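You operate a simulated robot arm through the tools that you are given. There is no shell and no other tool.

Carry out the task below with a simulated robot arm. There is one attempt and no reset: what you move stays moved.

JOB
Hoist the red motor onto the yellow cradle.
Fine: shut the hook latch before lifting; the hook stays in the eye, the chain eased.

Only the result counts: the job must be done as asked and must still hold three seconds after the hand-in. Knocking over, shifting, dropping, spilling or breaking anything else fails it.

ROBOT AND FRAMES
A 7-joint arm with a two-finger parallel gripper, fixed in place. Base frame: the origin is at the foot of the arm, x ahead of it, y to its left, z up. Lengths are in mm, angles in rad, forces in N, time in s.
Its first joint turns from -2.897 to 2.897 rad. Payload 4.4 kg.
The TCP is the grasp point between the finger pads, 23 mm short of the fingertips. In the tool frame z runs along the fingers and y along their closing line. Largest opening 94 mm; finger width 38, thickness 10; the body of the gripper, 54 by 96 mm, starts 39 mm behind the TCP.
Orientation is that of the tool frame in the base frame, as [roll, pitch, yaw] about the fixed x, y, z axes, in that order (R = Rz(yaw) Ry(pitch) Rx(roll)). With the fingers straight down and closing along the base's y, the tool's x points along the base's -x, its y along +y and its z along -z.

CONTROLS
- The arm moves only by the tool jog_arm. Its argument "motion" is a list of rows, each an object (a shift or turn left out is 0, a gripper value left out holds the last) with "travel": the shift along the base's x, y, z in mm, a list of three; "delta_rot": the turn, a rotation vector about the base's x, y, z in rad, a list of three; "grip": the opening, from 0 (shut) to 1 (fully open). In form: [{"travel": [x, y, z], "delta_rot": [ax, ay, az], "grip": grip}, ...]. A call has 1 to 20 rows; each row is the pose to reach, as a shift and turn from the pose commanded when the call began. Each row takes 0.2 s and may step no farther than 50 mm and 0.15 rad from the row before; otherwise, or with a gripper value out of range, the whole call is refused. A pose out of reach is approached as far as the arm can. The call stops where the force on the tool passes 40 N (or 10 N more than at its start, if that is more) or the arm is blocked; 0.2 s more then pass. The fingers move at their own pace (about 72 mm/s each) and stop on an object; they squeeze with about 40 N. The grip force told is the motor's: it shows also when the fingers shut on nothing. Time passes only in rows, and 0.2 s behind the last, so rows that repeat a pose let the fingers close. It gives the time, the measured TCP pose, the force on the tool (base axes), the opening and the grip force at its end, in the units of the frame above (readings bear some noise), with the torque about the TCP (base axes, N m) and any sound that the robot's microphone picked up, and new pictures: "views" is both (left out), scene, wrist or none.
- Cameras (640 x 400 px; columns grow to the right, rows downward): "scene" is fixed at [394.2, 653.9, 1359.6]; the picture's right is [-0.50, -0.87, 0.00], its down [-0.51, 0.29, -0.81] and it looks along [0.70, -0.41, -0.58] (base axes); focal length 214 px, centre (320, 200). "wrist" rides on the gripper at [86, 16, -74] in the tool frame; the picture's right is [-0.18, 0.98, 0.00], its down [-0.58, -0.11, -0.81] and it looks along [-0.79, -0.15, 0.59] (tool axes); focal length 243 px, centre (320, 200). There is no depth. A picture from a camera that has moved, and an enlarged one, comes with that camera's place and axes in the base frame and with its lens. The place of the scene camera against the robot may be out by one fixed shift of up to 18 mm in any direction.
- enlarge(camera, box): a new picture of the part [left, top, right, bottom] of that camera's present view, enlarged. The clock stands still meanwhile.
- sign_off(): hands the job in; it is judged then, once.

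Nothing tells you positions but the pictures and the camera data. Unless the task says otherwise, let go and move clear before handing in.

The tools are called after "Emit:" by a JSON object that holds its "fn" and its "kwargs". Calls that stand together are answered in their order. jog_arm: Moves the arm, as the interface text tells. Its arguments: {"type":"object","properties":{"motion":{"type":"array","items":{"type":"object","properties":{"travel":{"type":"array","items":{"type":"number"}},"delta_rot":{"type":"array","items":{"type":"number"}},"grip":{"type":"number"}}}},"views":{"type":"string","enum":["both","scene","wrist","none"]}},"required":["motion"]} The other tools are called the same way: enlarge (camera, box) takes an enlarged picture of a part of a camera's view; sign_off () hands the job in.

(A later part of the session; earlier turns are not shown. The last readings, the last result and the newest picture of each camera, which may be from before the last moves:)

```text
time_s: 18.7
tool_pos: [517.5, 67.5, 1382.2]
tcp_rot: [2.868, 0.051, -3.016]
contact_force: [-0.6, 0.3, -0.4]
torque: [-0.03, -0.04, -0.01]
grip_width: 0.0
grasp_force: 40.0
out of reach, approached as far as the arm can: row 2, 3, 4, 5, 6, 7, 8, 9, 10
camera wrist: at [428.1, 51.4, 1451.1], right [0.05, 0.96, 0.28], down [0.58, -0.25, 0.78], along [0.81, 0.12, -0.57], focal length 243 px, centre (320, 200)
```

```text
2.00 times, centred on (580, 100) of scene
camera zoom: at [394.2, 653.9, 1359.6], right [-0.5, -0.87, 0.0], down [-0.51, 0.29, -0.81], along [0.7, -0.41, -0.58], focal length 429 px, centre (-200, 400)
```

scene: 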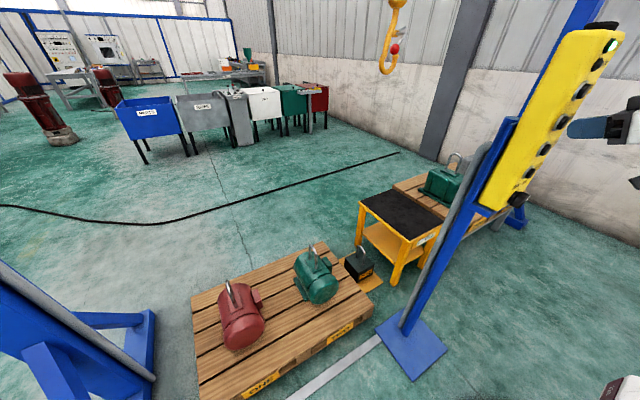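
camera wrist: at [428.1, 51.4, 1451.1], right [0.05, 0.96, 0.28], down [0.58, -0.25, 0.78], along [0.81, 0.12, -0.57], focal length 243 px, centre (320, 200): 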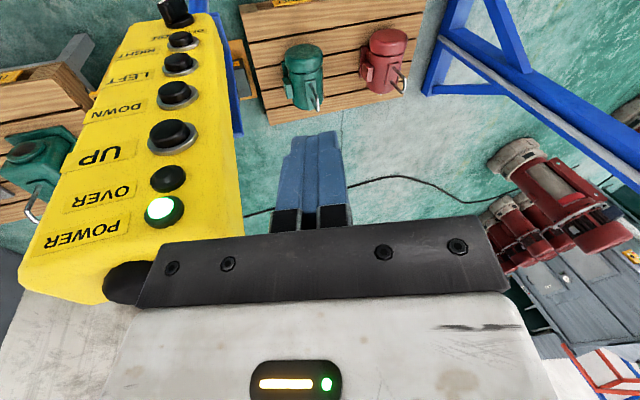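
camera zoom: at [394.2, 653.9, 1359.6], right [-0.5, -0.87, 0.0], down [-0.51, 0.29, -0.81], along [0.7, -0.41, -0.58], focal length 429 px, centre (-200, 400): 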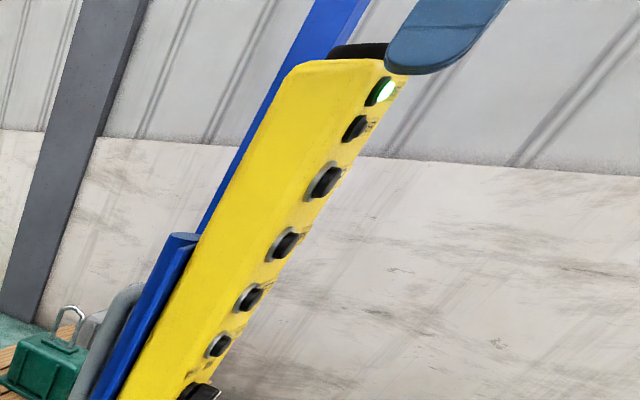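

The eye's top bar is at roughly z≈420, x≈1100, y≈745. Before measuring better I need to get out of this arm configuration, so I'll retrace the path and then go through the level-tool pose.

Emit:
{"fn": "jog_arm", "kwargs": {"motion": [{"travel": [0, -39, -17], "delta_rot": [0, -0.14, 0]}, {"travel": [0, -74, -42], "delta_rot": [0, -0.26, 0]}, {"travel": [0, -109, -67], "delta_rot": [0, -0.38, 0]}, {"travel": [0, -144, -92], "delta_rot": [0, -0.5, 0]}, {"travel": [0, -179, -117], "delta_rot": [0, -0.62, 0]}, {"travel": [0, -214, -142], "delta_rot": [0, -0.74, 0]}, {"travel": [0, -249, -167], "delta_rot": [0, -0.86, 0]}, {"travel": [0, -284, -192], "delta_rot": [0, -0.98, 0]}, {"travel": [18, -314, -217], "delta_rot": [0, -1.1, 0]}], "views": "both"}}

```text
time_s: 20.9
tool_pos: [533.3, -228.4, 1181.5]
tcp_rot: [-3.093, 1.15, -2.758]
contact_force: [-0.1, 0.1, 0.0]
torque: [0.02, 0.01, 0.01]
grip_width: 0.0
grasp_force: 40.1
stopped in row 9: the arm was blocked; the commanded pose is now the measured one
camera wrist: at [431.1, -248.1, 1131.2], right [-0.26, 0.95, 0.15], down [-0.44, -0.25, 0.86], along [0.86, 0.16, 0.49], focal length 243 px, centre (320, 200)
```

scene: 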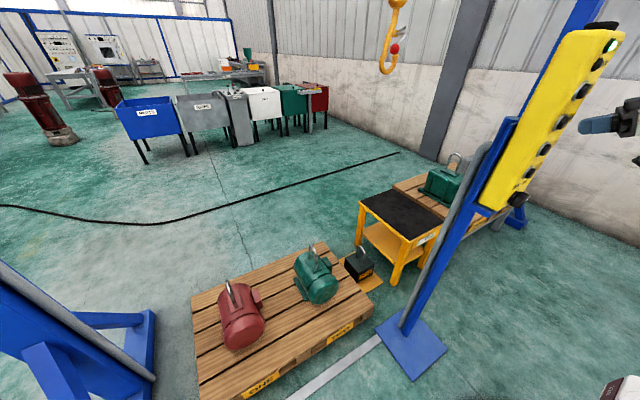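
wrist: 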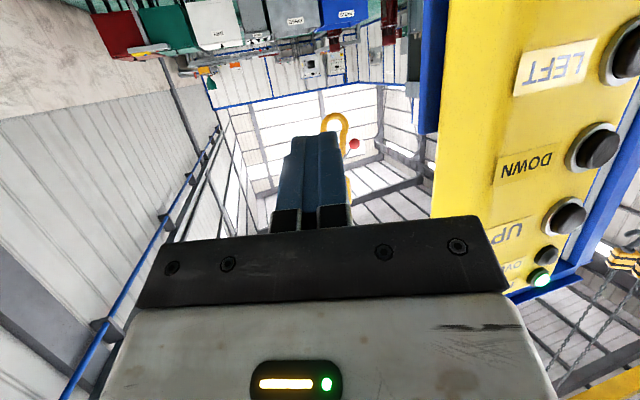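

The arm stopped on the other side of the pendant, blocked but with no contact force. This angle gives a useful second view of the hook and ball, so I'll zoom in.

Emit:
{"fn": "enlarge", "kwargs": {"camera": "wrist", "box": [290, 90, 390, 210]}}

Emit:
{"fn": "enlarge", "kwargs": {"camera": "scene", "box": [360, 0, 430, 90]}}

```text
3.33 times, centred on (340, 150) of wrist
camera zoom: at [431.1, -248.1, 1131.2], right [-0.26, 0.95, 0.15], down [-0.44, -0.25, 0.86], along [0.86, 0.16, 0.49], focal length 809 px, centre (253, 367)
```

zoom: 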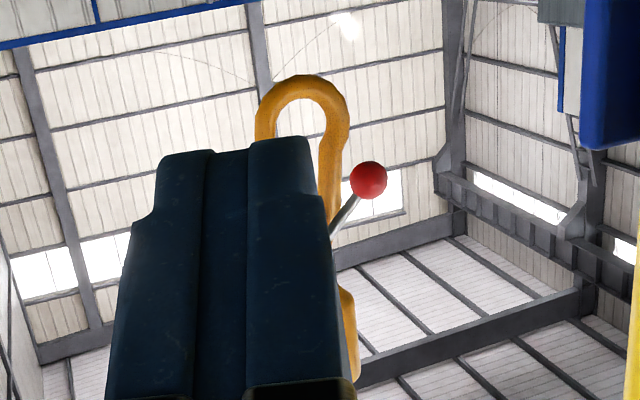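

```text
4.44 times, centred on (395, 45) of scene
camera zoom: at [394.2, 653.9, 1359.6], right [-0.5, -0.87, 0.0], down [-0.51, 0.29, -0.81], along [0.7, -0.41, -0.58], focal length 953 px, centre (-13, 889)
```

zoom: 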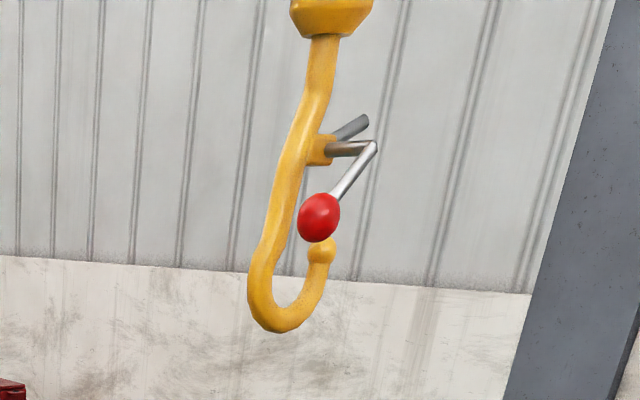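

I'm at (533, -228, 1181) with the commanded pose reset to where the arm is. A few small test moves should show which directions are free.

Emit:
{"fn": "jog_arm", "kwargs": {"motion": [{"travel": [-10, -10, 10]}, {"travel": [-30, -10, 30]}], "views": "none"}}

```text
time_s: 21.7
tool_pos: [524.0, -213.2, 1193.4]
tcp_rot: [3.117, 1.135, -2.766]
contact_force: [0.6, -0.1, -0.3]
torque: [-0.03, -0.02, -0.01]
grip_width: 0.0
grasp_force: 40.2
stopped in row 2: the arm was blocked; the commanded pose is now the measured one
```

Emit:
{"fn": "jog_arm", "kwargs": {"motion": [{"travel": [10, -10, 5]}, {"travel": [25, -20, 10]}, {"travel": [40, -30, 15]}], "views": "none"}}

```text
time_s: 22.5
tool_pos: [560.4, -248.0, 1207.6]
tcp_rot: [3.115, 1.134, -2.772]
contact_force: [-0.1, 0.4, 0.6]
torque: [-0.02, 0.02, 0.03]
grip_width: 0.0
grasp_force: 40.2
```

Outward motion is free. I'll extend further and turn the tool in line with the arm to relax it, which also tests the forward reach.

Emit:
{"fn": "jog_arm", "kwargs": {"motion": [{"travel": [20, -5, 5], "delta_rot": [0, 0, -0.1]}, {"travel": [50, -10, 10], "delta_rot": [0, 0, -0.2]}, {"travel": [80, -15, 15], "delta_rot": [0, 0, -0.3]}, {"travel": [110, -20, 20], "delta_rot": [0, 0, -0.4]}], "views": "both"}}

```text
time_s: 23.5
tool_pos: [672.3, -266.8, 1228.9]
tcp_rot: [3.119, 1.136, 3.113]
contact_force: [0.4, -0.2, -0.4]
torque: [-0.02, -0.01, 0.02]
grip_width: 0.0
grasp_force: 40.1
camera wrist: at [568.4, -248.8, 1180.9], right [0.08, 0.98, 0.18], down [-0.49, -0.12, 0.87], along [0.87, -0.16, 0.47], focal length 243 px, centre (320, 200)
```

scene: 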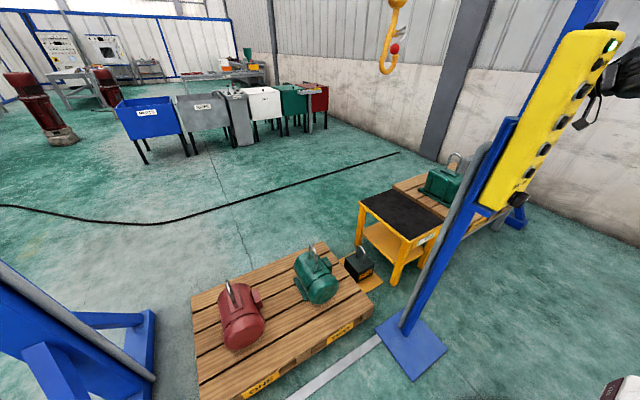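
wrist: 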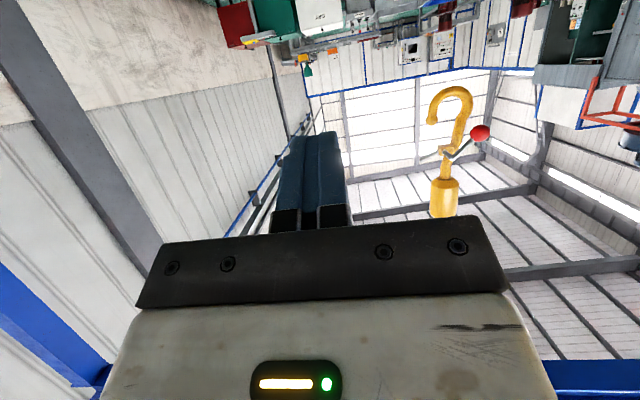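

The arm is moving freely again, and the wrist camera has an excellent view of the hook. I'm zooming in on the latch mechanism.

Emit:
{"fn": "enlarge", "kwargs": {"camera": "wrist", "box": [400, 70, 510, 230]}}

Emit:
{"fn": "enlarge", "kwargs": {"camera": "wrist", "box": [415, 75, 500, 170]}}

```text
2.50 times, centred on (455, 150) of wrist
camera zoom: at [568.4, -248.8, 1180.9], right [0.08, 0.98, 0.18], down [-0.49, -0.12, 0.87], along [0.87, -0.16, 0.47], focal length 606 px, centre (-18, 325)
```

zoom: 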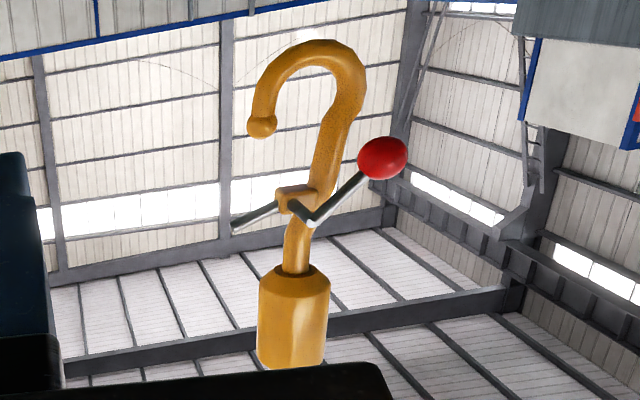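

```text
4.21 times, centred on (458, 122) of wrist
camera zoom: at [568.4, -248.8, 1180.9], right [0.08, 0.98, 0.18], down [-0.49, -0.12, 0.87], along [0.87, -0.16, 0.47], focal length 1022 px, centre (-259, 526)
```

zoom: 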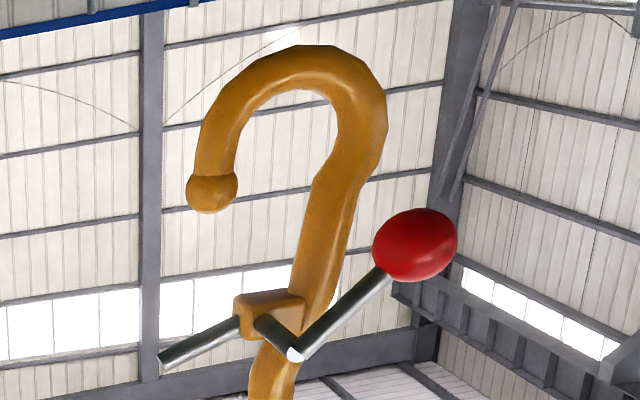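

The mechanism is clear now: pushing the red ball up swings the grey gate down across the throat. I'll test how far forward the arm can reach here, where the space is clear.

Emit:
{"fn": "jog_arm", "kwargs": {"motion": [{"travel": [45, 0, 0]}, {"travel": [90, 0, 0]}, {"travel": [135, 0, 0]}, {"travel": [180, 0, 0]}, {"travel": [225, 0, 0]}, {"travel": [270, 0, 0]}, {"travel": [315, 0, 0]}], "views": "wrist"}}

```text
time_s: 25.1
tool_pos: [987.1, -265.9, 1230.3]
tcp_rot: [3.116, 1.136, 3.117]
contact_force: [0.0, -0.2, 0.0]
torque: [-0.01, 0.04, -0.03]
grip_width: 0.0
grasp_force: 40.0
camera wrist: at [883.2, -249.7, 1182.0], right [0.08, 0.98, 0.18], down [-0.49, -0.12, 0.87], along [0.87, -0.16, 0.47], focal length 243 px, centre (320, 200)
```

wrist: 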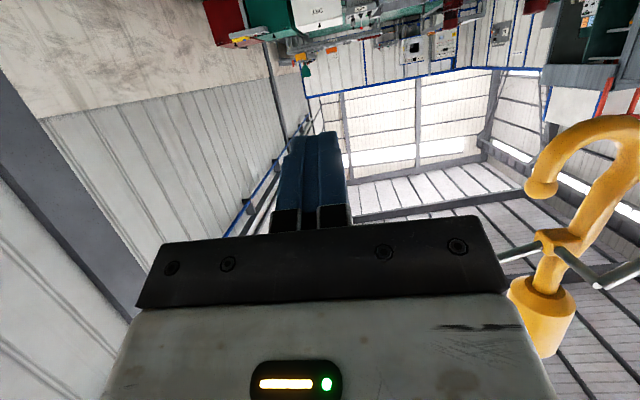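

The arm reaches (987, -266, 1230) easily. Triangulating from these two views puts the hook plane at x≈1095, the ball at (1041, -16, 1337), the tip at (1095, -86, 1314) and the hook bottom at z≈1255. Now I'll retract and return to the +y side, reducing the tilt to stay clear of the joint limits.

Emit:
{"fn": "jog_arm", "kwargs": {"motion": [{"travel": [-48, 0, 0]}, {"travel": [-96, 0, 0]}, {"travel": [-144, 0, 0]}, {"travel": [-192, 0, 0]}, {"travel": [-240, 0, 5], "delta_rot": [0, 0.05, 0]}, {"travel": [-288, 0, 10], "delta_rot": [0, 0.1, 0]}, {"travel": [-336, 0, 20], "delta_rot": [0, 0.18, 0]}, {"travel": [-384, 0, 30], "delta_rot": [0, 0.26, 0]}, {"travel": [-430, 0, 40], "delta_rot": [0, 0.34, 0]}, {"travel": [-475, 0, 50], "delta_rot": [0, 0.42, 0]}, {"travel": [-515, 0, 60], "delta_rot": [0, 0.5, 0]}], "views": "wrist"}}

```text
time_s: 27.5
tool_pos: [483.1, -262.9, 1269.1]
tcp_rot: [3.11, 0.604, 3.129]
contact_force: [0.6, 0.0, -0.4]
torque: [0.02, -0.01, 0.05]
grip_width: 0.0
grasp_force: 40.0
camera wrist: at [370.3, -248.1, 1280.4], right [0.14, 0.98, 0.13], down [0.02, -0.14, 0.99], along [0.99, -0.14, -0.04], focal length 243 px, centre (320, 200)
```

wrist: 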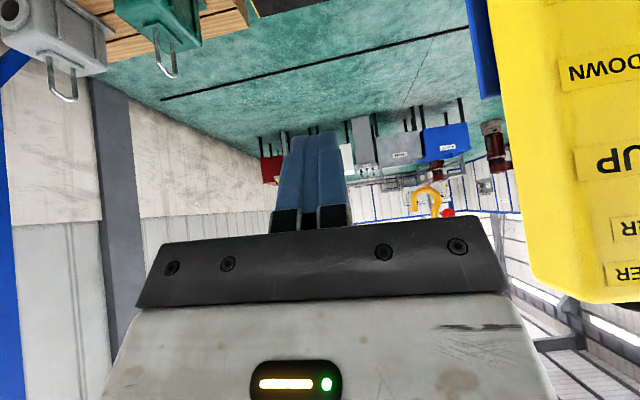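

Emit:
{"fn": "jog_arm", "kwargs": {"motion": [{"travel": [-45, 10, 0]}, {"travel": [-90, 25, 0]}, {"travel": [-130, 50, 0]}, {"travel": [-145, 95, -5]}, {"travel": [-150, 140, -10]}, {"travel": [-152, 185, -10]}, {"travel": [-152, 230, -10]}, {"travel": [-152, 275, -5]}, {"travel": [-152, 320, 5]}, {"travel": [-150, 365, 20]}, {"travel": [-148, 405, 45]}, {"travel": [-146, 445, 70]}, {"travel": [-144, 485, 95]}], "views": "wrist"}}

```text
time_s: 28.2
tool_pos: [449.3, -224.4, 1193.0]
tcp_rot: [2.978, 0.48, -3.113]
contact_force: [-0.2, 0.1, -0.4]
torque: [0.01, -0.02, -0.04]
grip_width: 0.0
grasp_force: 39.9
stopped in row 3: the arm was blocked; the commanded pose is now the measured one
camera wrist: at [338.7, -224.1, 1220.9], right [0.06, 0.97, 0.23], down [0.16, -0.23, 0.96], along [0.98, -0.02, -0.17], focal length 243 px, centre (320, 200)
```

wrist: 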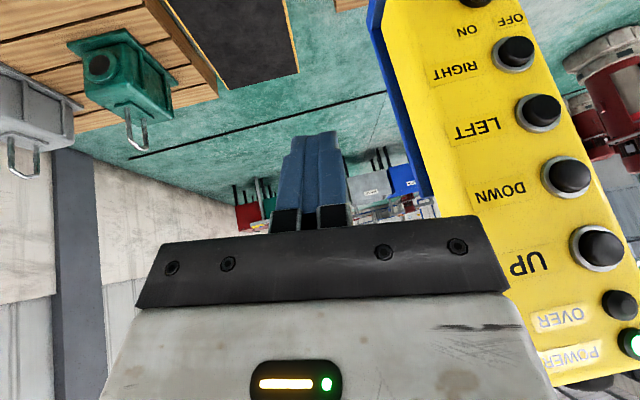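

The arm is blocked again when folding in at this height. I'll go out, then up to z≈1500 where it folds less, and swing around in front of and above the pendant.

Emit:
{"fn": "jog_arm", "kwargs": {"motion": [{"travel": [30, -20, 10]}, {"travel": [60, -40, 30]}, {"travel": [90, -50, 60]}, {"travel": [90, -50, 100]}, {"travel": [90, -50, 145]}, {"travel": [90, -50, 190]}, {"travel": [80, -50, 235]}, {"travel": [70, -50, 280]}, {"travel": [60, -50, 320]}], "views": "wrist"}}

```text
time_s: 30.2
tool_pos: [514.5, -281.1, 1509.5]
tcp_rot: [2.971, 0.475, -3.122]
contact_force: [0.4, 0.1, 0.4]
torque: [0.0, -0.01, -0.03]
grip_width: 0.2
grasp_force: 40.0
camera wrist: at [403.0, -280.0, 1537.3], right [0.07, 0.97, 0.23], down [0.17, -0.24, 0.96], along [0.98, -0.03, -0.18], focal length 243 px, centre (320, 200)
```

wrist: 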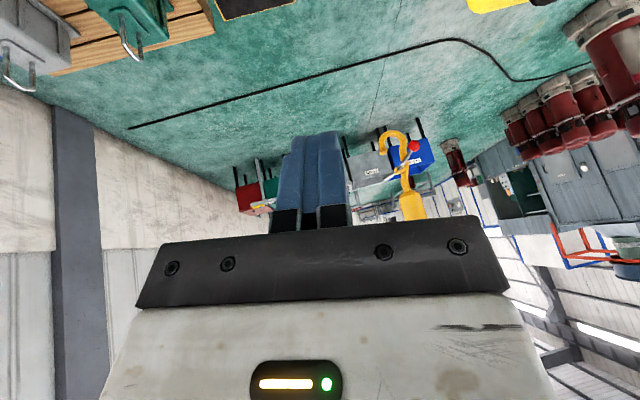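

Emit:
{"fn": "jog_arm", "kwargs": {"motion": [{"travel": [-20, 40, 0]}, {"travel": [-40, 80, 0]}, {"travel": [-60, 120, 0]}, {"travel": [-70, 160, 0]}, {"travel": [-75, 200, 0]}], "views": "wrist"}}

```text
time_s: 31.4
tool_pos: [432.5, -77.6, 1516.6]
tcp_rot: [2.982, 0.485, -3.122]
contact_force: [0.2, -0.1, 0.3]
torque: [-0.01, -0.04, -0.02]
grip_width: 0.2
grasp_force: 40.3
camera wrist: at [319.9, -76.4, 1543.2], right [0.07, 0.97, 0.22], down [0.16, -0.23, 0.96], along [0.99, -0.03, -0.17], focal length 243 px, centre (320, 200)
```

wrist: 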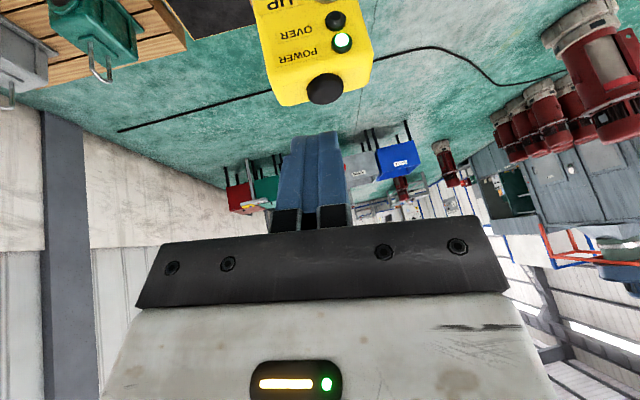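

Good news: nothing stands above the pendant's top at z≈1400, so the arm can pass over it. I'm carrying on to the +y side.

Emit:
{"fn": "jog_arm", "kwargs": {"motion": [{"travel": [5, 45, 0]}, {"travel": [15, 90, 0]}, {"travel": [25, 135, 0]}, {"travel": [35, 180, 0]}, {"travel": [45, 225, 0]}, {"travel": [55, 270, 0]}, {"travel": [65, 315, 0]}, {"travel": [75, 360, 0]}], "views": "both"}}

```text
time_s: 33.2
tool_pos: [478.4, 40.4, 1499.0]
tcp_rot: [2.893, 0.493, -3.131]
contact_force: [0.6, 0.0, 0.8]
torque: [0.0, 0.03, 0.0]
grip_width: 0.0
grasp_force: 39.7
out of reach, approached as far as the arm can: row 2, 3, 4, 5, 6, 7, 8
camera wrist: at [366.8, 36.4, 1524.8], right [0.04, 0.95, 0.3], down [0.16, -0.3, 0.94], along [0.99, 0.01, -0.16], focal length 243 px, centre (320, 200)
```

scene: 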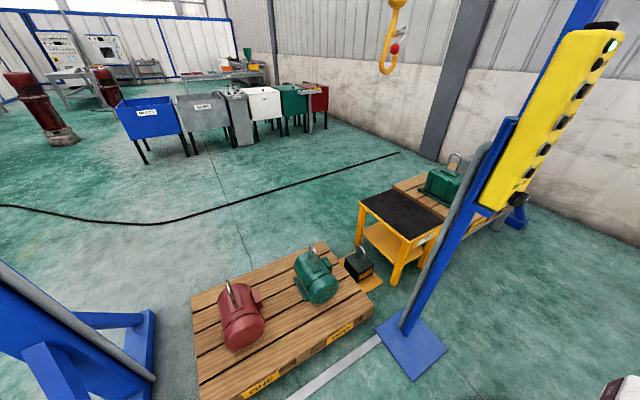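
wrist: 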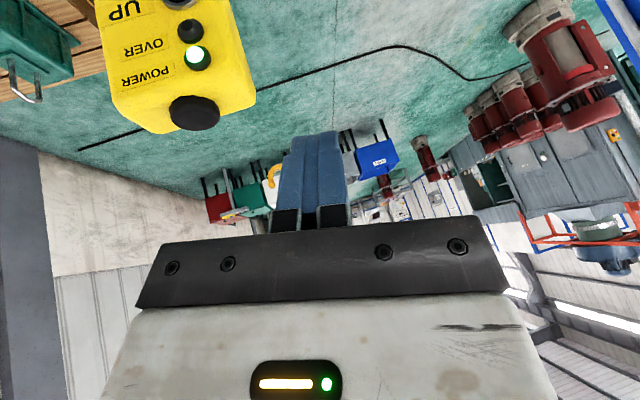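

In this configuration the arm can't cross to +y, so it looks like joint 1 is at its limit leaning backward. I'll swing back to the -y side, where it moves freely, and find its true maximum reach before planning further.

Emit:
{"fn": "jog_arm", "kwargs": {"motion": [{"travel": [-10, -45, 0]}, {"travel": [-20, -90, 0]}, {"travel": [-30, -135, 0]}, {"travel": [-40, -180, 0]}, {"travel": [-45, -225, 0]}, {"travel": [-45, -270, 0]}, {"travel": [-40, -315, 0]}, {"travel": [-30, -360, 0]}, {"travel": [0, -395, 0]}, {"travel": [35, -425, 0]}, {"travel": [70, -450, -10]}, {"travel": [105, -475, -20]}], "views": "wrist"}}

```text
time_s: 34.9
tool_pos: [434.5, -174.3, 1560.3]
tcp_rot: [2.996, 0.578, -2.901]
contact_force: [0.6, -0.1, 1.4]
torque: [0.04, 0.01, 0.01]
grip_width: 0.0
grasp_force: 39.7
stopped in row 8: the arm was blocked; the commanded pose is now the measured one
camera wrist: at [323.0, -196.6, 1576.3], right [-0.16, 0.96, 0.22], down [0.11, -0.2, 0.97], along [0.98, 0.18, -0.08], focal length 243 px, centre (320, 200)
```

wrist: 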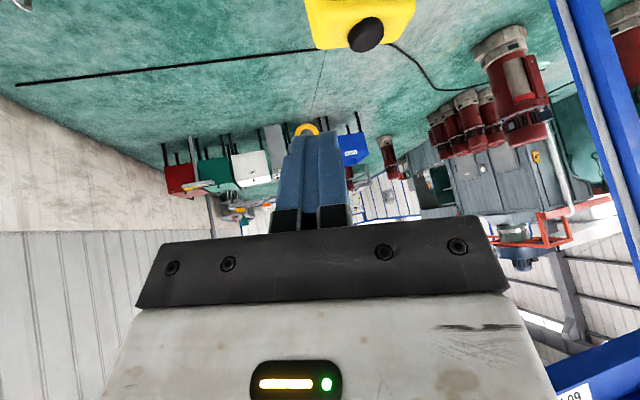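

Emit:
{"fn": "jog_arm", "kwargs": {"motion": [{"travel": [40, -20, -5]}, {"travel": [80, -40, -15]}, {"travel": [120, -55, -25]}, {"travel": [160, -65, -40]}, {"travel": [200, -70, -60]}, {"travel": [240, -75, -80]}, {"travel": [280, -80, -100]}, {"travel": [320, -85, -120]}, {"travel": [360, -90, -140]}, {"travel": [400, -95, -160]}, {"travel": [440, -100, -180]}, {"travel": [480, -105, -200]}, {"travel": [520, -110, -220]}, {"travel": [560, -115, -240]}], "views": "wrist"}}

```text
time_s: 37.9
tool_pos: [993.8, -290.2, 1322.6]
tcp_rot: [2.998, 0.58, -2.905]
contact_force: [0.0, 0.2, 1.6]
torque: [-0.02, 0.08, -0.01]
grip_width: 0.1
grasp_force: 40.5
camera wrist: at [881.0, -312.2, 1338.5], right [-0.15, 0.96, 0.22], down [0.11, -0.2, 0.97], along [0.98, 0.17, -0.07], focal length 243 px, centre (320, 200)
```

wrist: 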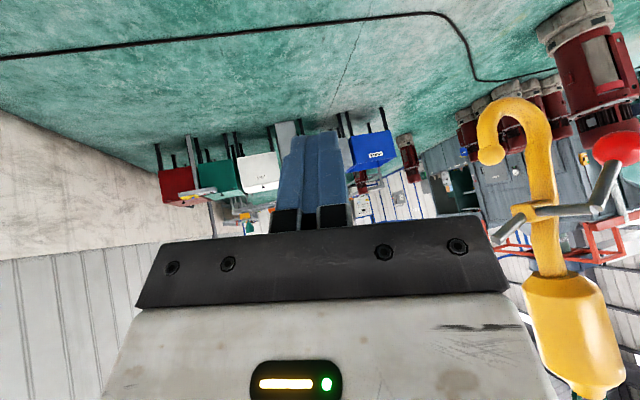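

The reach is clearly longer than I assumed. I'll probe further outward to find the limit.

Emit:
{"fn": "jog_arm", "kwargs": {"motion": [{"travel": [40, -10, -20]}, {"travel": [80, -20, -40]}, {"travel": [120, -30, -60]}, {"travel": [160, -40, -80]}, {"travel": [200, -50, -100]}, {"travel": [240, -60, -120]}], "views": "wrist"}}

```text
time_s: 39.3
tool_pos: [1233.3, -350.8, 1202.8]
tcp_rot: [2.996, 0.58, -2.907]
contact_force: [-0.1, 0.5, 0.9]
torque: [-0.06, 0.04, -0.03]
grip_width: 0.0
grasp_force: 40.3
camera wrist: at [1120.8, -372.0, 1218.1], right [-0.15, 0.96, 0.22], down [0.11, -0.2, 0.97], along [0.98, 0.17, -0.07], focal length 243 px, centre (320, 200)
```

wrist: 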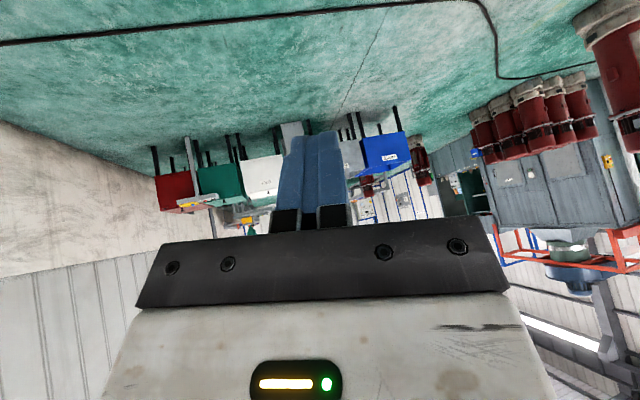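

The arm reached (1233, -351, 1203), so it's a large arm and the red motor's latch may be reachable after all. I'll check the scene for the arm's posture.

Emit:
{"fn": "enlarge", "kwargs": {"camera": "scene", "box": [380, 0, 640, 230]}}

```text
1.74 times, centred on (510, 115) of scene
camera zoom: at [394.2, 653.9, 1359.6], right [-0.5, -0.87, 0.0], down [-0.51, 0.29, -0.81], along [0.7, -0.41, -0.58], focal length 373 px, centre (-10, 348)
```

zoom: 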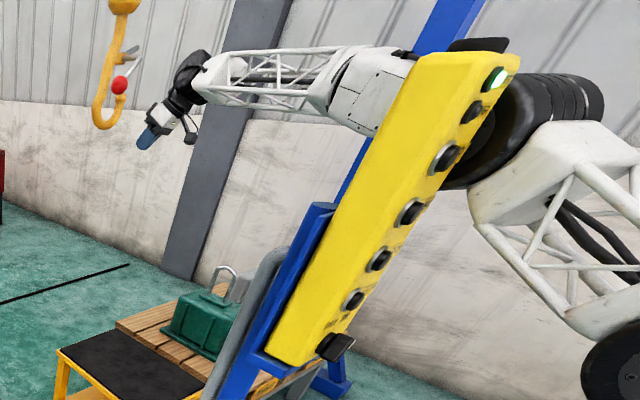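

The scene shows the arm's real build: long truss links, now extended with the elbow up. The zoom also renders past the frame edge, so I'll use it to see the robot's base and surroundings.

Emit:
{"fn": "enlarge", "kwargs": {"camera": "scene", "box": [620, 0, 640, 400]}}

Emit:
{"fn": "enlarge", "kwargs": {"camera": "scene", "box": [300, 0, 640, 10]}}

```text
1.00 times, centred on (630, 200) of scene (not enlarged: the box is as wide or as high as the picture)
camera zoom: at [394.2, 653.9, 1359.6], right [-0.5, -0.87, 0.0], down [-0.51, 0.29, -0.81], along [0.7, -0.41, -0.58], focal length 214 px, centre (10, 200)
```

zoom: 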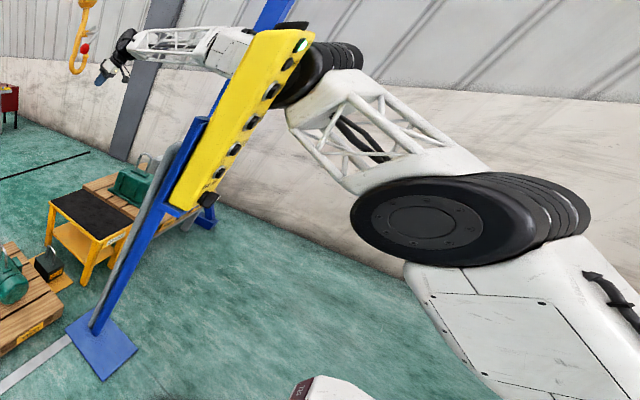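

```text
1.88 times, centred on (470, 5) of scene
camera zoom: at [394.2, 653.9, 1359.6], right [-0.5, -0.87, 0.0], down [-0.51, 0.29, -0.81], along [0.7, -0.41, -0.58], focal length 404 px, centre (38, 567)
```

zoom: 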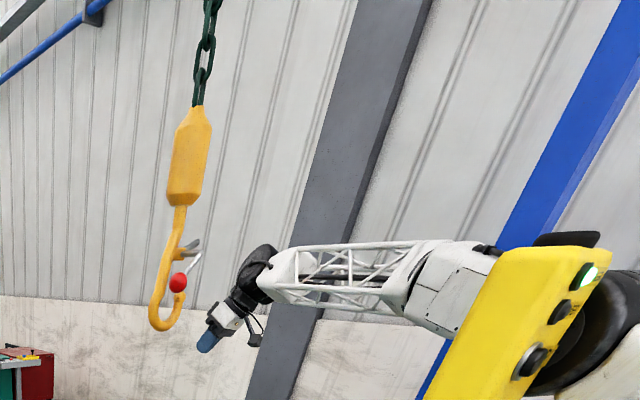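

I now understand the limit: with the camera on the base side, the last joint sits near its ±166° stop, which creates the dead band around y≈0. Rolling the tool about its own axis by about 150° should free it, and I'll do that here in open space.

Emit:
{"fn": "jog_arm", "kwargs": {"motion": [{"delta_rot": [-0.069, -0.0374, 0.1159]}, {"delta_rot": [-0.1382, -0.0748, 0.2317]}, {"delta_rot": [-0.2073, -0.1122, 0.3476]}, {"delta_rot": [-0.2764, -0.1496, 0.4635]}, {"delta_rot": [-0.3455, -0.187, 0.5793]}, {"delta_rot": [-0.4146, -0.2244, 0.6952]}, {"delta_rot": [-0.4837, -0.2619, 0.811]}, {"delta_rot": [-0.5528, -0.2993, 0.9269]}], "views": "wrist"}}

```text
time_s: 41.1
tool_pos: [1232.0, -351.3, 1201.4]
tcp_rot: [-2.651, 0.352, -1.654]
contact_force: [-0.7, -0.2, 0.6]
torque: [0.0, -0.03, -0.02]
grip_width: 0.1
grasp_force: 40.4
camera wrist: at [1175.6, -448.2, 1224.7], right [-0.84, 0.4, -0.37], down [-0.26, 0.3, 0.92], along [0.48, 0.86, -0.15], focal length 243 px, centre (320, 200)
```

wrist: 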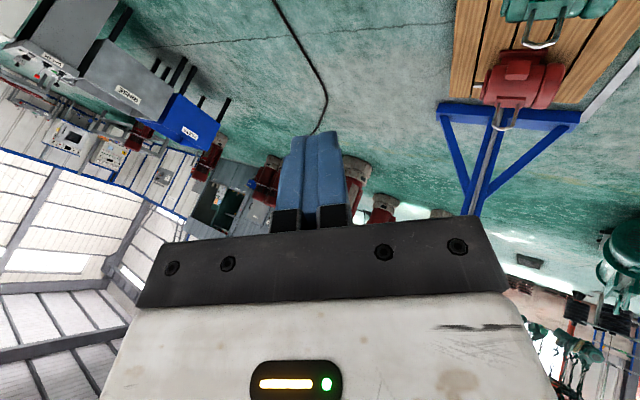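

The rotation works well. This view also looks straight along +y at the red motor, so I'll grab a measurement before going on.

Emit:
{"fn": "enlarge", "kwargs": {"camera": "wrist", "box": [470, 0, 600, 140]}}

```text
2.86 times, centred on (535, 70) of wrist
camera zoom: at [1175.6, -448.2, 1224.7], right [-0.84, 0.4, -0.37], down [-0.26, 0.3, 0.92], along [0.48, 0.86, -0.15], focal length 693 px, centre (-294, 571)
```

zoom: 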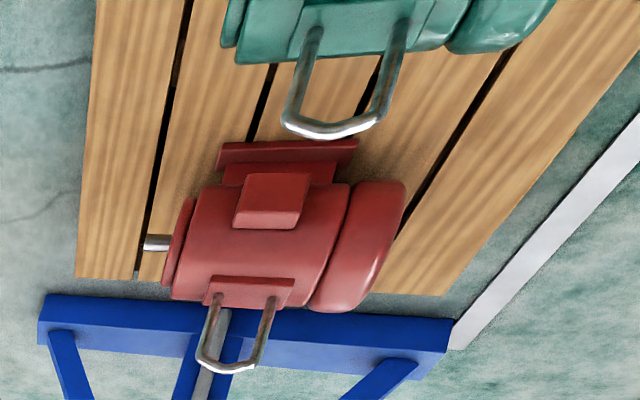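

The eye is measured: bar centre at about (1100, 725, 462), legs at x≈1066 and 1138, base pad at z≈338. The hook plane is at x≈1095, so the trolley line passes through it. I'm finishing the roll to bring the last joint to neutral.

Emit:
{"fn": "jog_arm", "kwargs": {"motion": [{"delta_rot": [-0.0683, -0.0364, 0.1143]}, {"delta_rot": [-0.1366, -0.0729, 0.2285]}, {"delta_rot": [-0.2049, -0.1093, 0.3428]}, {"delta_rot": [-0.2731, -0.1457, 0.4571]}, {"delta_rot": [-0.3414, -0.1822, 0.5713]}, {"delta_rot": [-0.4097, -0.2186, 0.6856]}, {"delta_rot": [-0.478, -0.255, 0.7998]}, {"delta_rot": [-0.5463, -0.2915, 0.9141]}, {"delta_rot": [-0.6146, -0.3279, 1.0284]}, {"delta_rot": [-0.6828, -0.3643, 1.1426]}], "views": "wrist"}}

```text
time_s: 43.3
tool_pos: [1232.5, -352.2, 1200.2]
tcp_rot: [-2.671, -0.377, -0.454]
contact_force: [-0.3, -0.7, -0.5]
torque: [0.01, 0.0, 0.01]
grip_width: 0.1
grasp_force: 39.9
camera wrist: at [1264.9, -420.7, 1287.2], right [-0.39, -0.78, -0.48], down [-0.86, 0.12, 0.5], along [-0.33, 0.61, -0.72], focal length 243 px, centre (320, 200)
```

wrist: 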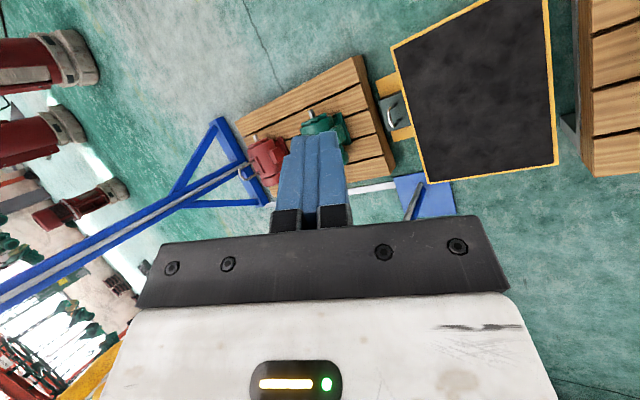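

The last joint is near neutral now. I'm retracting along the -y side while rising above the pendant.

Emit:
{"fn": "jog_arm", "kwargs": {"motion": [{"travel": [-45, 3, 16.5]}, {"travel": [-90, 6, 33]}, {"travel": [-135, 9, 50]}, {"travel": [-180, 11, 66]}, {"travel": [-225, 14, 83]}, {"travel": [-270, 17, 100]}, {"travel": [-315, 20, 116]}, {"travel": [-360, 22, 133]}, {"travel": [-405, 25, 150]}, {"travel": [-450, 28, 166]}, {"travel": [-495, 31, 183]}, {"travel": [-540, 34, 200]}, {"travel": [-585, 37, 216]}, {"travel": [-630, 40, 233]}, {"travel": [-675, 43, 250]}, {"travel": [-720, 45, 266]}, {"travel": [-765, 48, 283]}, {"travel": [-800, 50, 300]}], "views": "wrist"}}

Emit:
{"fn": "enlarge", "kwargs": {"camera": "scene", "box": [620, 0, 640, 400]}}

```text
time_s: 47.3
tool_pos: [509.0, -280.5, 1447.7]
tcp_rot: [-2.635, -0.282, -0.335]
contact_force: [-1.3, 0.8, 0.4]
torque: [-0.04, 0.02, 0.02]
grip_width: 0.3
grasp_force: 39.6
stopped in row 18: the arm was blocked; the commanded pose is now the measured one
camera wrist: at [557.1, -349.5, 1526.5], right [-0.32, -0.8, -0.51], down [-0.82, -0.03, 0.56], along [-0.46, 0.6, -0.65], focal length 243 px, centre (320, 200)
```

wrist: 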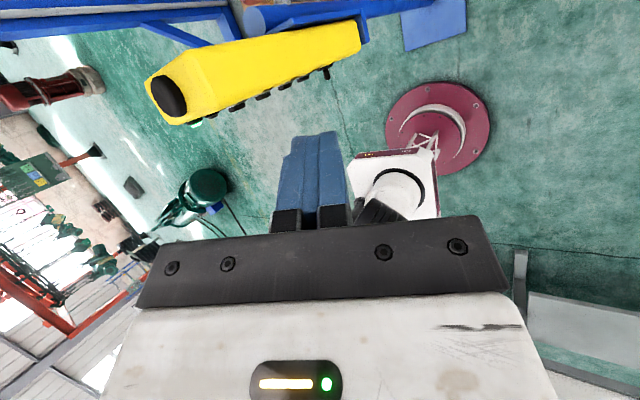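

```text
1.00 times, centred on (630, 200) of scene (not enlarged: the box is as wide or as high as the picture)
camera zoom: at [394.2, 653.9, 1359.6], right [-0.5, -0.87, 0.0], down [-0.51, 0.29, -0.81], along [0.7, -0.41, -0.58], focal length 214 px, centre (10, 200)
```

zoom: 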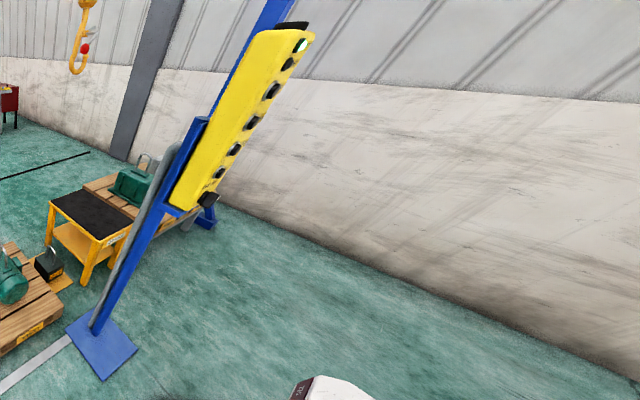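

I can see the robot's floor-mounted base now. The arm stopped at r≈580 with the tool twisted sideways, so I'll straighten the tool to face +x before trying to come closer.

Emit:
{"fn": "jog_arm", "kwargs": {"motion": [{"travel": [15, -5, 10], "delta_rot": [-0.126, -0.0574, 0.0273]}, {"travel": [25, -10, 20], "delta_rot": [-0.252, -0.1148, 0.0547]}, {"travel": [25, -10, 30], "delta_rot": [-0.378, -0.1722, 0.082]}, {"travel": [25, -10, 40], "delta_rot": [-0.504, -0.2296, 0.1093]}, {"travel": [25, -10, 40], "delta_rot": [-0.504, -0.2296, 0.1093]}], "views": "wrist"}}

```text
time_s: 48.5
tool_pos: [534.9, -294.2, 1484.3]
tcp_rot: [-3.138, -0.603, -0.005]
contact_force: [0.5, 0.3, -0.1]
torque: [0.0, -0.01, -0.01]
grip_width: 0.0
grasp_force: 40.3
camera wrist: at [564.5, -311.2, 1594.3], right [-0.16, -0.98, -0.11], down [-0.94, 0.11, 0.34], along [-0.32, 0.15, -0.94], focal length 243 px, centre (320, 200)
```

wrist: 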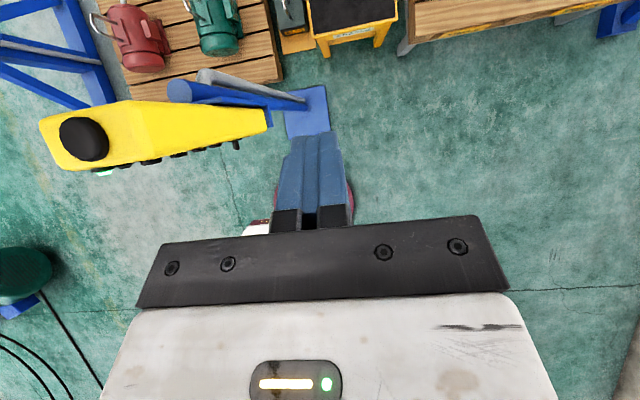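

Emit:
{"fn": "jog_arm", "kwargs": {"motion": [{"travel": [-25, 30, 5]}, {"travel": [-50, 60, 5]}, {"travel": [-70, 100, 5]}, {"travel": [-80, 140, 5]}, {"travel": [-85, 185, 5]}, {"travel": [-85, 225, 5]}, {"travel": [-85, 265, 5]}], "views": "wrist"}}

```text
time_s: 50.1
tool_pos: [453.3, -153.4, 1494.4]
tcp_rot: [-3.132, -0.61, -0.007]
contact_force: [0.4, 0.4, 0.5]
torque: [-0.03, -0.02, -0.01]
grip_width: 0.0
grasp_force: 40.1
out of reach, approached as far as the arm can: row 5, 6, 7
camera wrist: at [481.3, -170.4, 1603.6], right [-0.15, -0.98, -0.11], down [-0.94, 0.11, 0.33], along [-0.31, 0.16, -0.94], focal length 243 px, centre (320, 200)
```

wrist: 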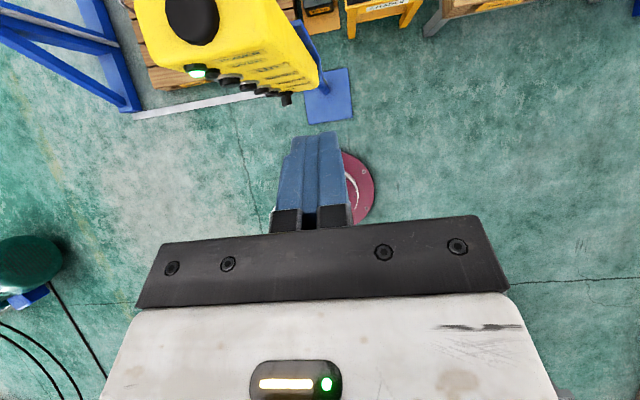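

I'm stuck in y again, so I need to see the arm's posture.

Emit:
{"fn": "enlarge", "kwargs": {"camera": "scene", "box": [630, 0, 640, 10]}}

Emit:
{"fn": "enlarge", "kwargs": {"camera": "scene", "box": [0, 0, 640, 10]}}

```text
16.00 times, centred on (635, 5) of scene
camera zoom: at [394.2, 653.9, 1359.6], right [-0.5, -0.87, 0.0], down [-0.51, 0.29, -0.81], along [0.7, -0.41, -0.58], focal length 3432 px, centre (-4720, 3320)
```

zoom: 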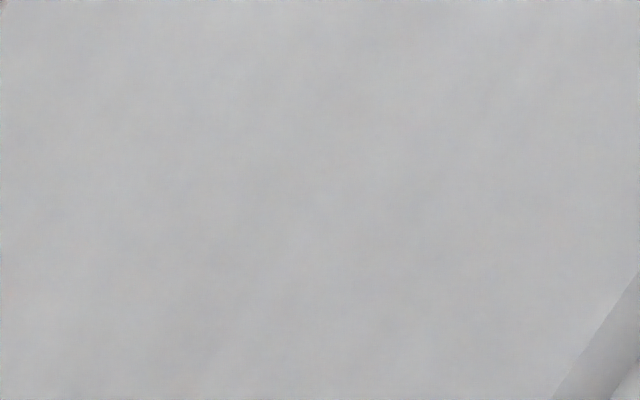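

```text
1.00 times, centred on (320, 5) of scene (not enlarged: the box is as wide or as high as the picture)
camera zoom: at [394.2, 653.9, 1359.6], right [-0.5, -0.87, 0.0], down [-0.51, 0.29, -0.81], along [0.7, -0.41, -0.58], focal length 214 px, centre (320, 395)
```

zoom: 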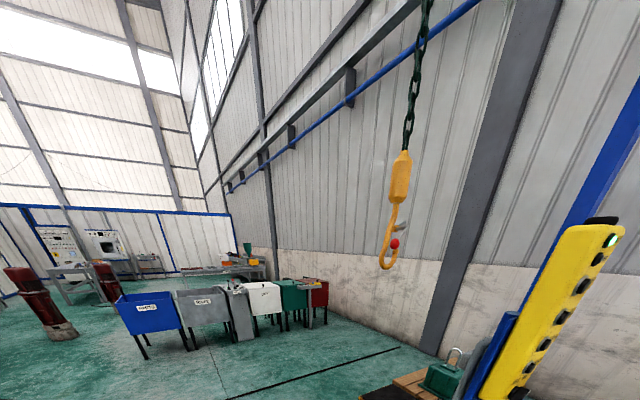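

Emit:
{"fn": "enlarge", "kwargs": {"camera": "scene", "box": [638, 0, 640, 260]}}

Emit:
{"fn": "enlarge", "kwargs": {"camera": "scene", "box": [230, 0, 640, 4]}}

```text
1.54 times, centred on (639, 130) of scene
camera zoom: at [394.2, 653.9, 1359.6], right [-0.5, -0.87, 0.0], down [-0.51, 0.29, -0.81], along [0.7, -0.41, -0.58], focal length 330 px, centre (-171, 308)
```

zoom: 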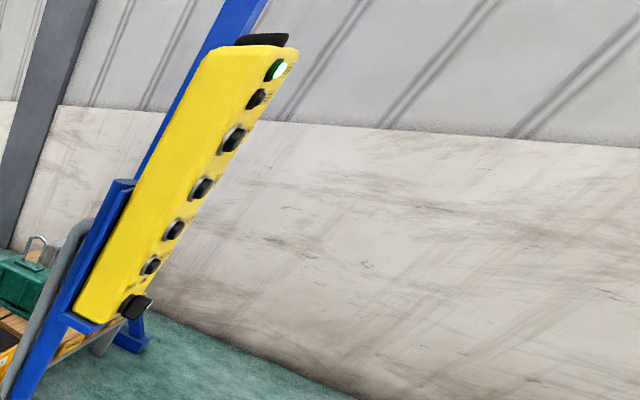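

```text
1.56 times, centred on (435, 2) of scene
camera zoom: at [394.2, 653.9, 1359.6], right [-0.5, -0.87, 0.0], down [-0.51, 0.29, -0.81], along [0.7, -0.41, -0.58], focal length 335 px, centre (140, 509)
```

zoom: 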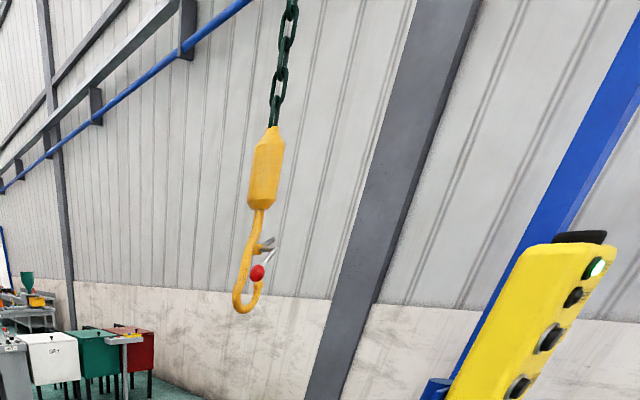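

The IK simply refuses targets nearer y=0 in this posture, which suggests joint 1's end stop is near azimuth ~-14° in this over-the-back posture. I'll test at long radius, well above the pendant, where offsets matter less.

Emit:
{"fn": "jog_arm", "kwargs": {"motion": [{"travel": [30, -150, 10]}], "views": "none"}}

```text
refused: row 1 steps farther than a row can; nothing moved
```

Emit:
{"fn": "jog_arm", "kwargs": {"motion": [{"travel": [0, -48, 5]}, {"travel": [0, -96, 10]}, {"travel": [10, -140, 20]}, {"travel": [50, -160, 30]}, {"travel": [95, -175, 40]}, {"travel": [140, -190, 50]}, {"travel": [185, -200, 60]}, {"travel": [230, -210, 70]}, {"travel": [275, -215, 75]}, {"travel": [320, -220, 80]}, {"travel": [365, -225, 80]}, {"travel": [410, -230, 80]}, {"travel": [450, -235, 80]}], "views": "none"}}

Emit:
{"fn": "enlarge", "kwargs": {"camera": "scene", "box": [620, 0, 640, 400]}}

Emit:
{"fn": "enlarge", "kwargs": {"camera": "scene", "box": [0, 0, 640, 10]}}

```text
time_s: 51.4
tool_pos: [456.9, -221.2, 1640.1]
tcp_rot: [2.981, -0.757, 0.164]
contact_force: [1.1, -0.8, -0.1]
torque: [0.0, 0.02, 0.02]
grip_width: 0.0
grasp_force: 40.6
stopped in row 6: the arm was blocked; the commanded pose is now the measured one
```

```text
1.00 times, centred on (630, 200) of scene (not enlarged: the box is as wide or as high as the picture)
camera zoom: at [394.2, 653.9, 1359.6], right [-0.5, -0.87, 0.0], down [-0.51, 0.29, -0.81], along [0.7, -0.41, -0.58], focal length 214 px, centre (10, 200)
```

zoom: 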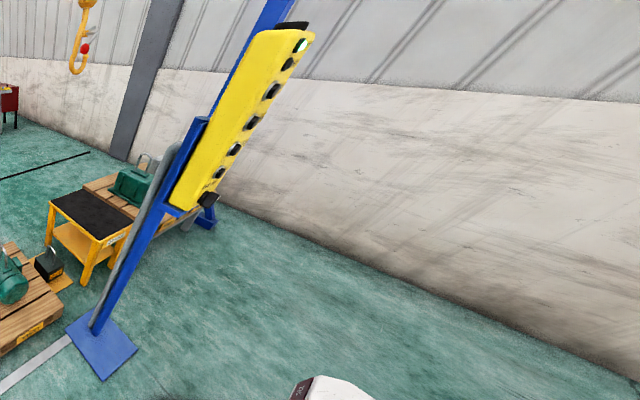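

```text
1.00 times, centred on (320, 5) of scene (not enlarged: the box is as wide or as high as the picture)
camera zoom: at [394.2, 653.9, 1359.6], right [-0.5, -0.87, 0.0], down [-0.51, 0.29, -0.81], along [0.7, -0.41, -0.58], focal length 214 px, centre (320, 395)
```

zoom: 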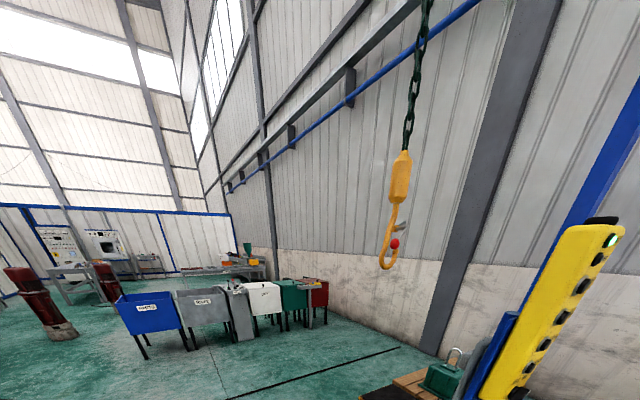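

Emit:
{"fn": "jog_arm", "kwargs": {"motion": [{"travel": [20, 0, 0]}, {"travel": [45, 0, 0]}, {"travel": [80, 0, 0]}, {"travel": [120, 0, 0]}], "views": "none"}}

Emit:
{"fn": "enlarge", "kwargs": {"camera": "scene", "box": [500, 0, 640, 4]}}

```text
time_s: 52.4
tool_pos: [575.7, -223.0, 1640.3]
tcp_rot: [2.982, -0.753, 0.158]
contact_force: [-0.1, 1.0, 0.6]
torque: [-0.02, -0.01, -0.01]
grip_width: 0.0
grasp_force: 39.8
```

```text
4.57 times, centred on (570, 2) of scene
camera zoom: at [394.2, 653.9, 1359.6], right [-0.5, -0.87, 0.0], down [-0.51, 0.29, -0.81], along [0.7, -0.41, -0.58], focal length 980 px, centre (-823, 1105)
```

zoom: 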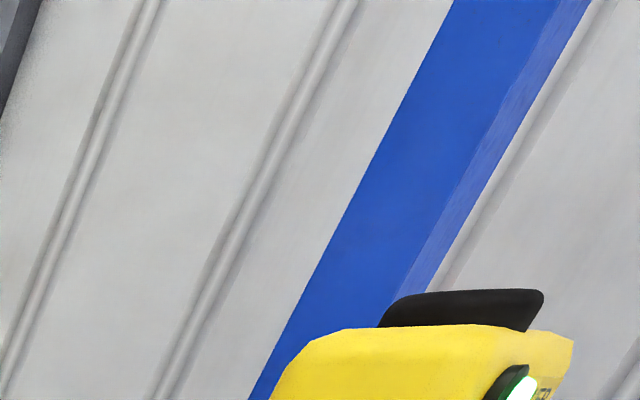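

Emit:
{"fn": "jog_arm", "kwargs": {"motion": [{"travel": [20, 40, 10]}, {"travel": [35, 80, 20]}, {"travel": [45, 120, 20]}, {"travel": [50, 160, 20]}], "views": "none"}}

```text
time_s: 53.4
tool_pos: [585.8, -204.6, 1645.4]
tcp_rot: [2.987, -0.758, 0.161]
contact_force: [0.4, -0.4, 0.0]
torque: [0.0, -0.01, 0.04]
grip_width: 0.0
grasp_force: 40.2
out of reach, approached as far as the arm can: row 1, 2, 3, 4
```

The limit shows up at the same azimuth again, so joint 1 is at its stop in this posture. The robust way to the +y side is to swing joint 1 the other way, around the back. First I'll look around behind the robot for obstacles.

Emit:
{"fn": "enlarge", "kwargs": {"camera": "wrist", "box": [0, 0, 640, 10]}}

Emit:
{"fn": "enlarge", "kwargs": {"camera": "wrist", "box": [0, 0, 20, 400]}}

Emit:
{"fn": "enlarge", "kwargs": {"camera": "wrist", "box": [620, 0, 640, 400]}}

```text
1.00 times, centred on (320, 5) of wrist (not enlarged: the box is as wide or as high as the picture)
camera zoom: at [596.8, -207.2, 1759.0], right [-0.08, -1.0, -0.02], down [-0.98, 0.08, 0.17], along [-0.16, 0.03, -0.99], focal length 243 px, centre (320, 395)
```

zoom: 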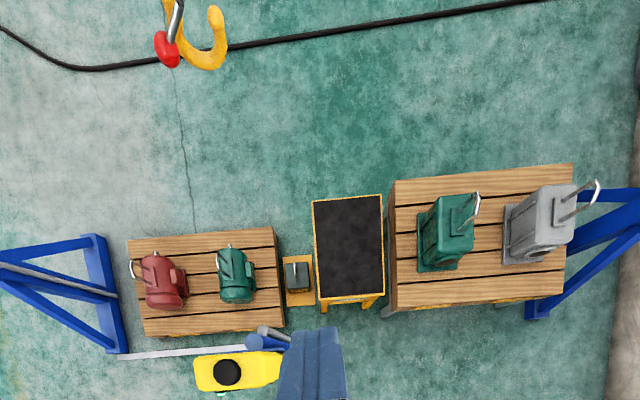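

```text
1.00 times, centred on (10, 200) of wrist (not enlarged: the box is as wide or as high as the picture)
camera zoom: at [596.8, -207.2, 1759.0], right [-0.08, -1.0, -0.02], down [-0.98, 0.08, 0.17], along [-0.16, 0.03, -0.99], focal length 243 px, centre (630, 200)
```

zoom: 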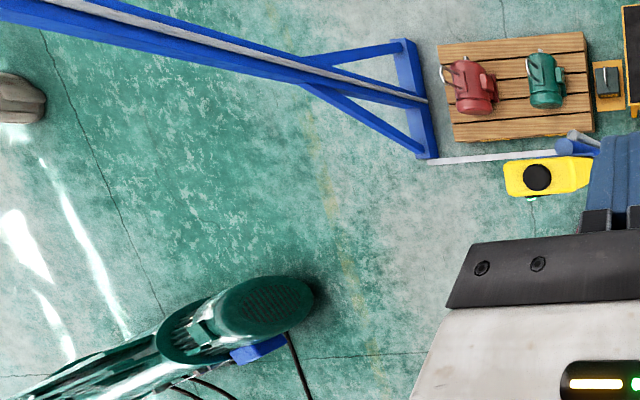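

```text
1.00 times, centred on (630, 200) of wrist (not enlarged: the box is as wide or as high as the picture)
camera zoom: at [596.8, -207.2, 1759.0], right [-0.08, -1.0, -0.02], down [-0.98, 0.08, 0.17], along [-0.16, 0.03, -0.99], focal length 243 px, centre (10, 200)
```

zoom: 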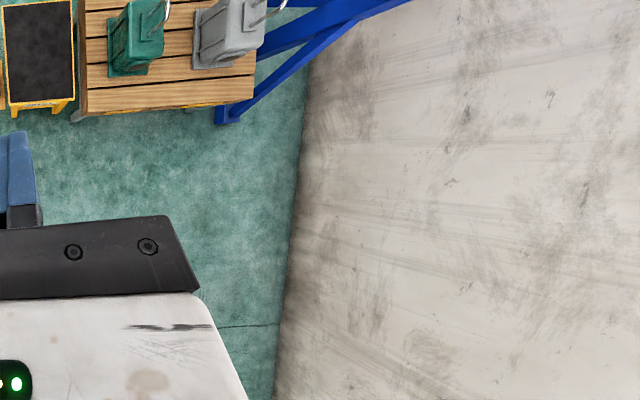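

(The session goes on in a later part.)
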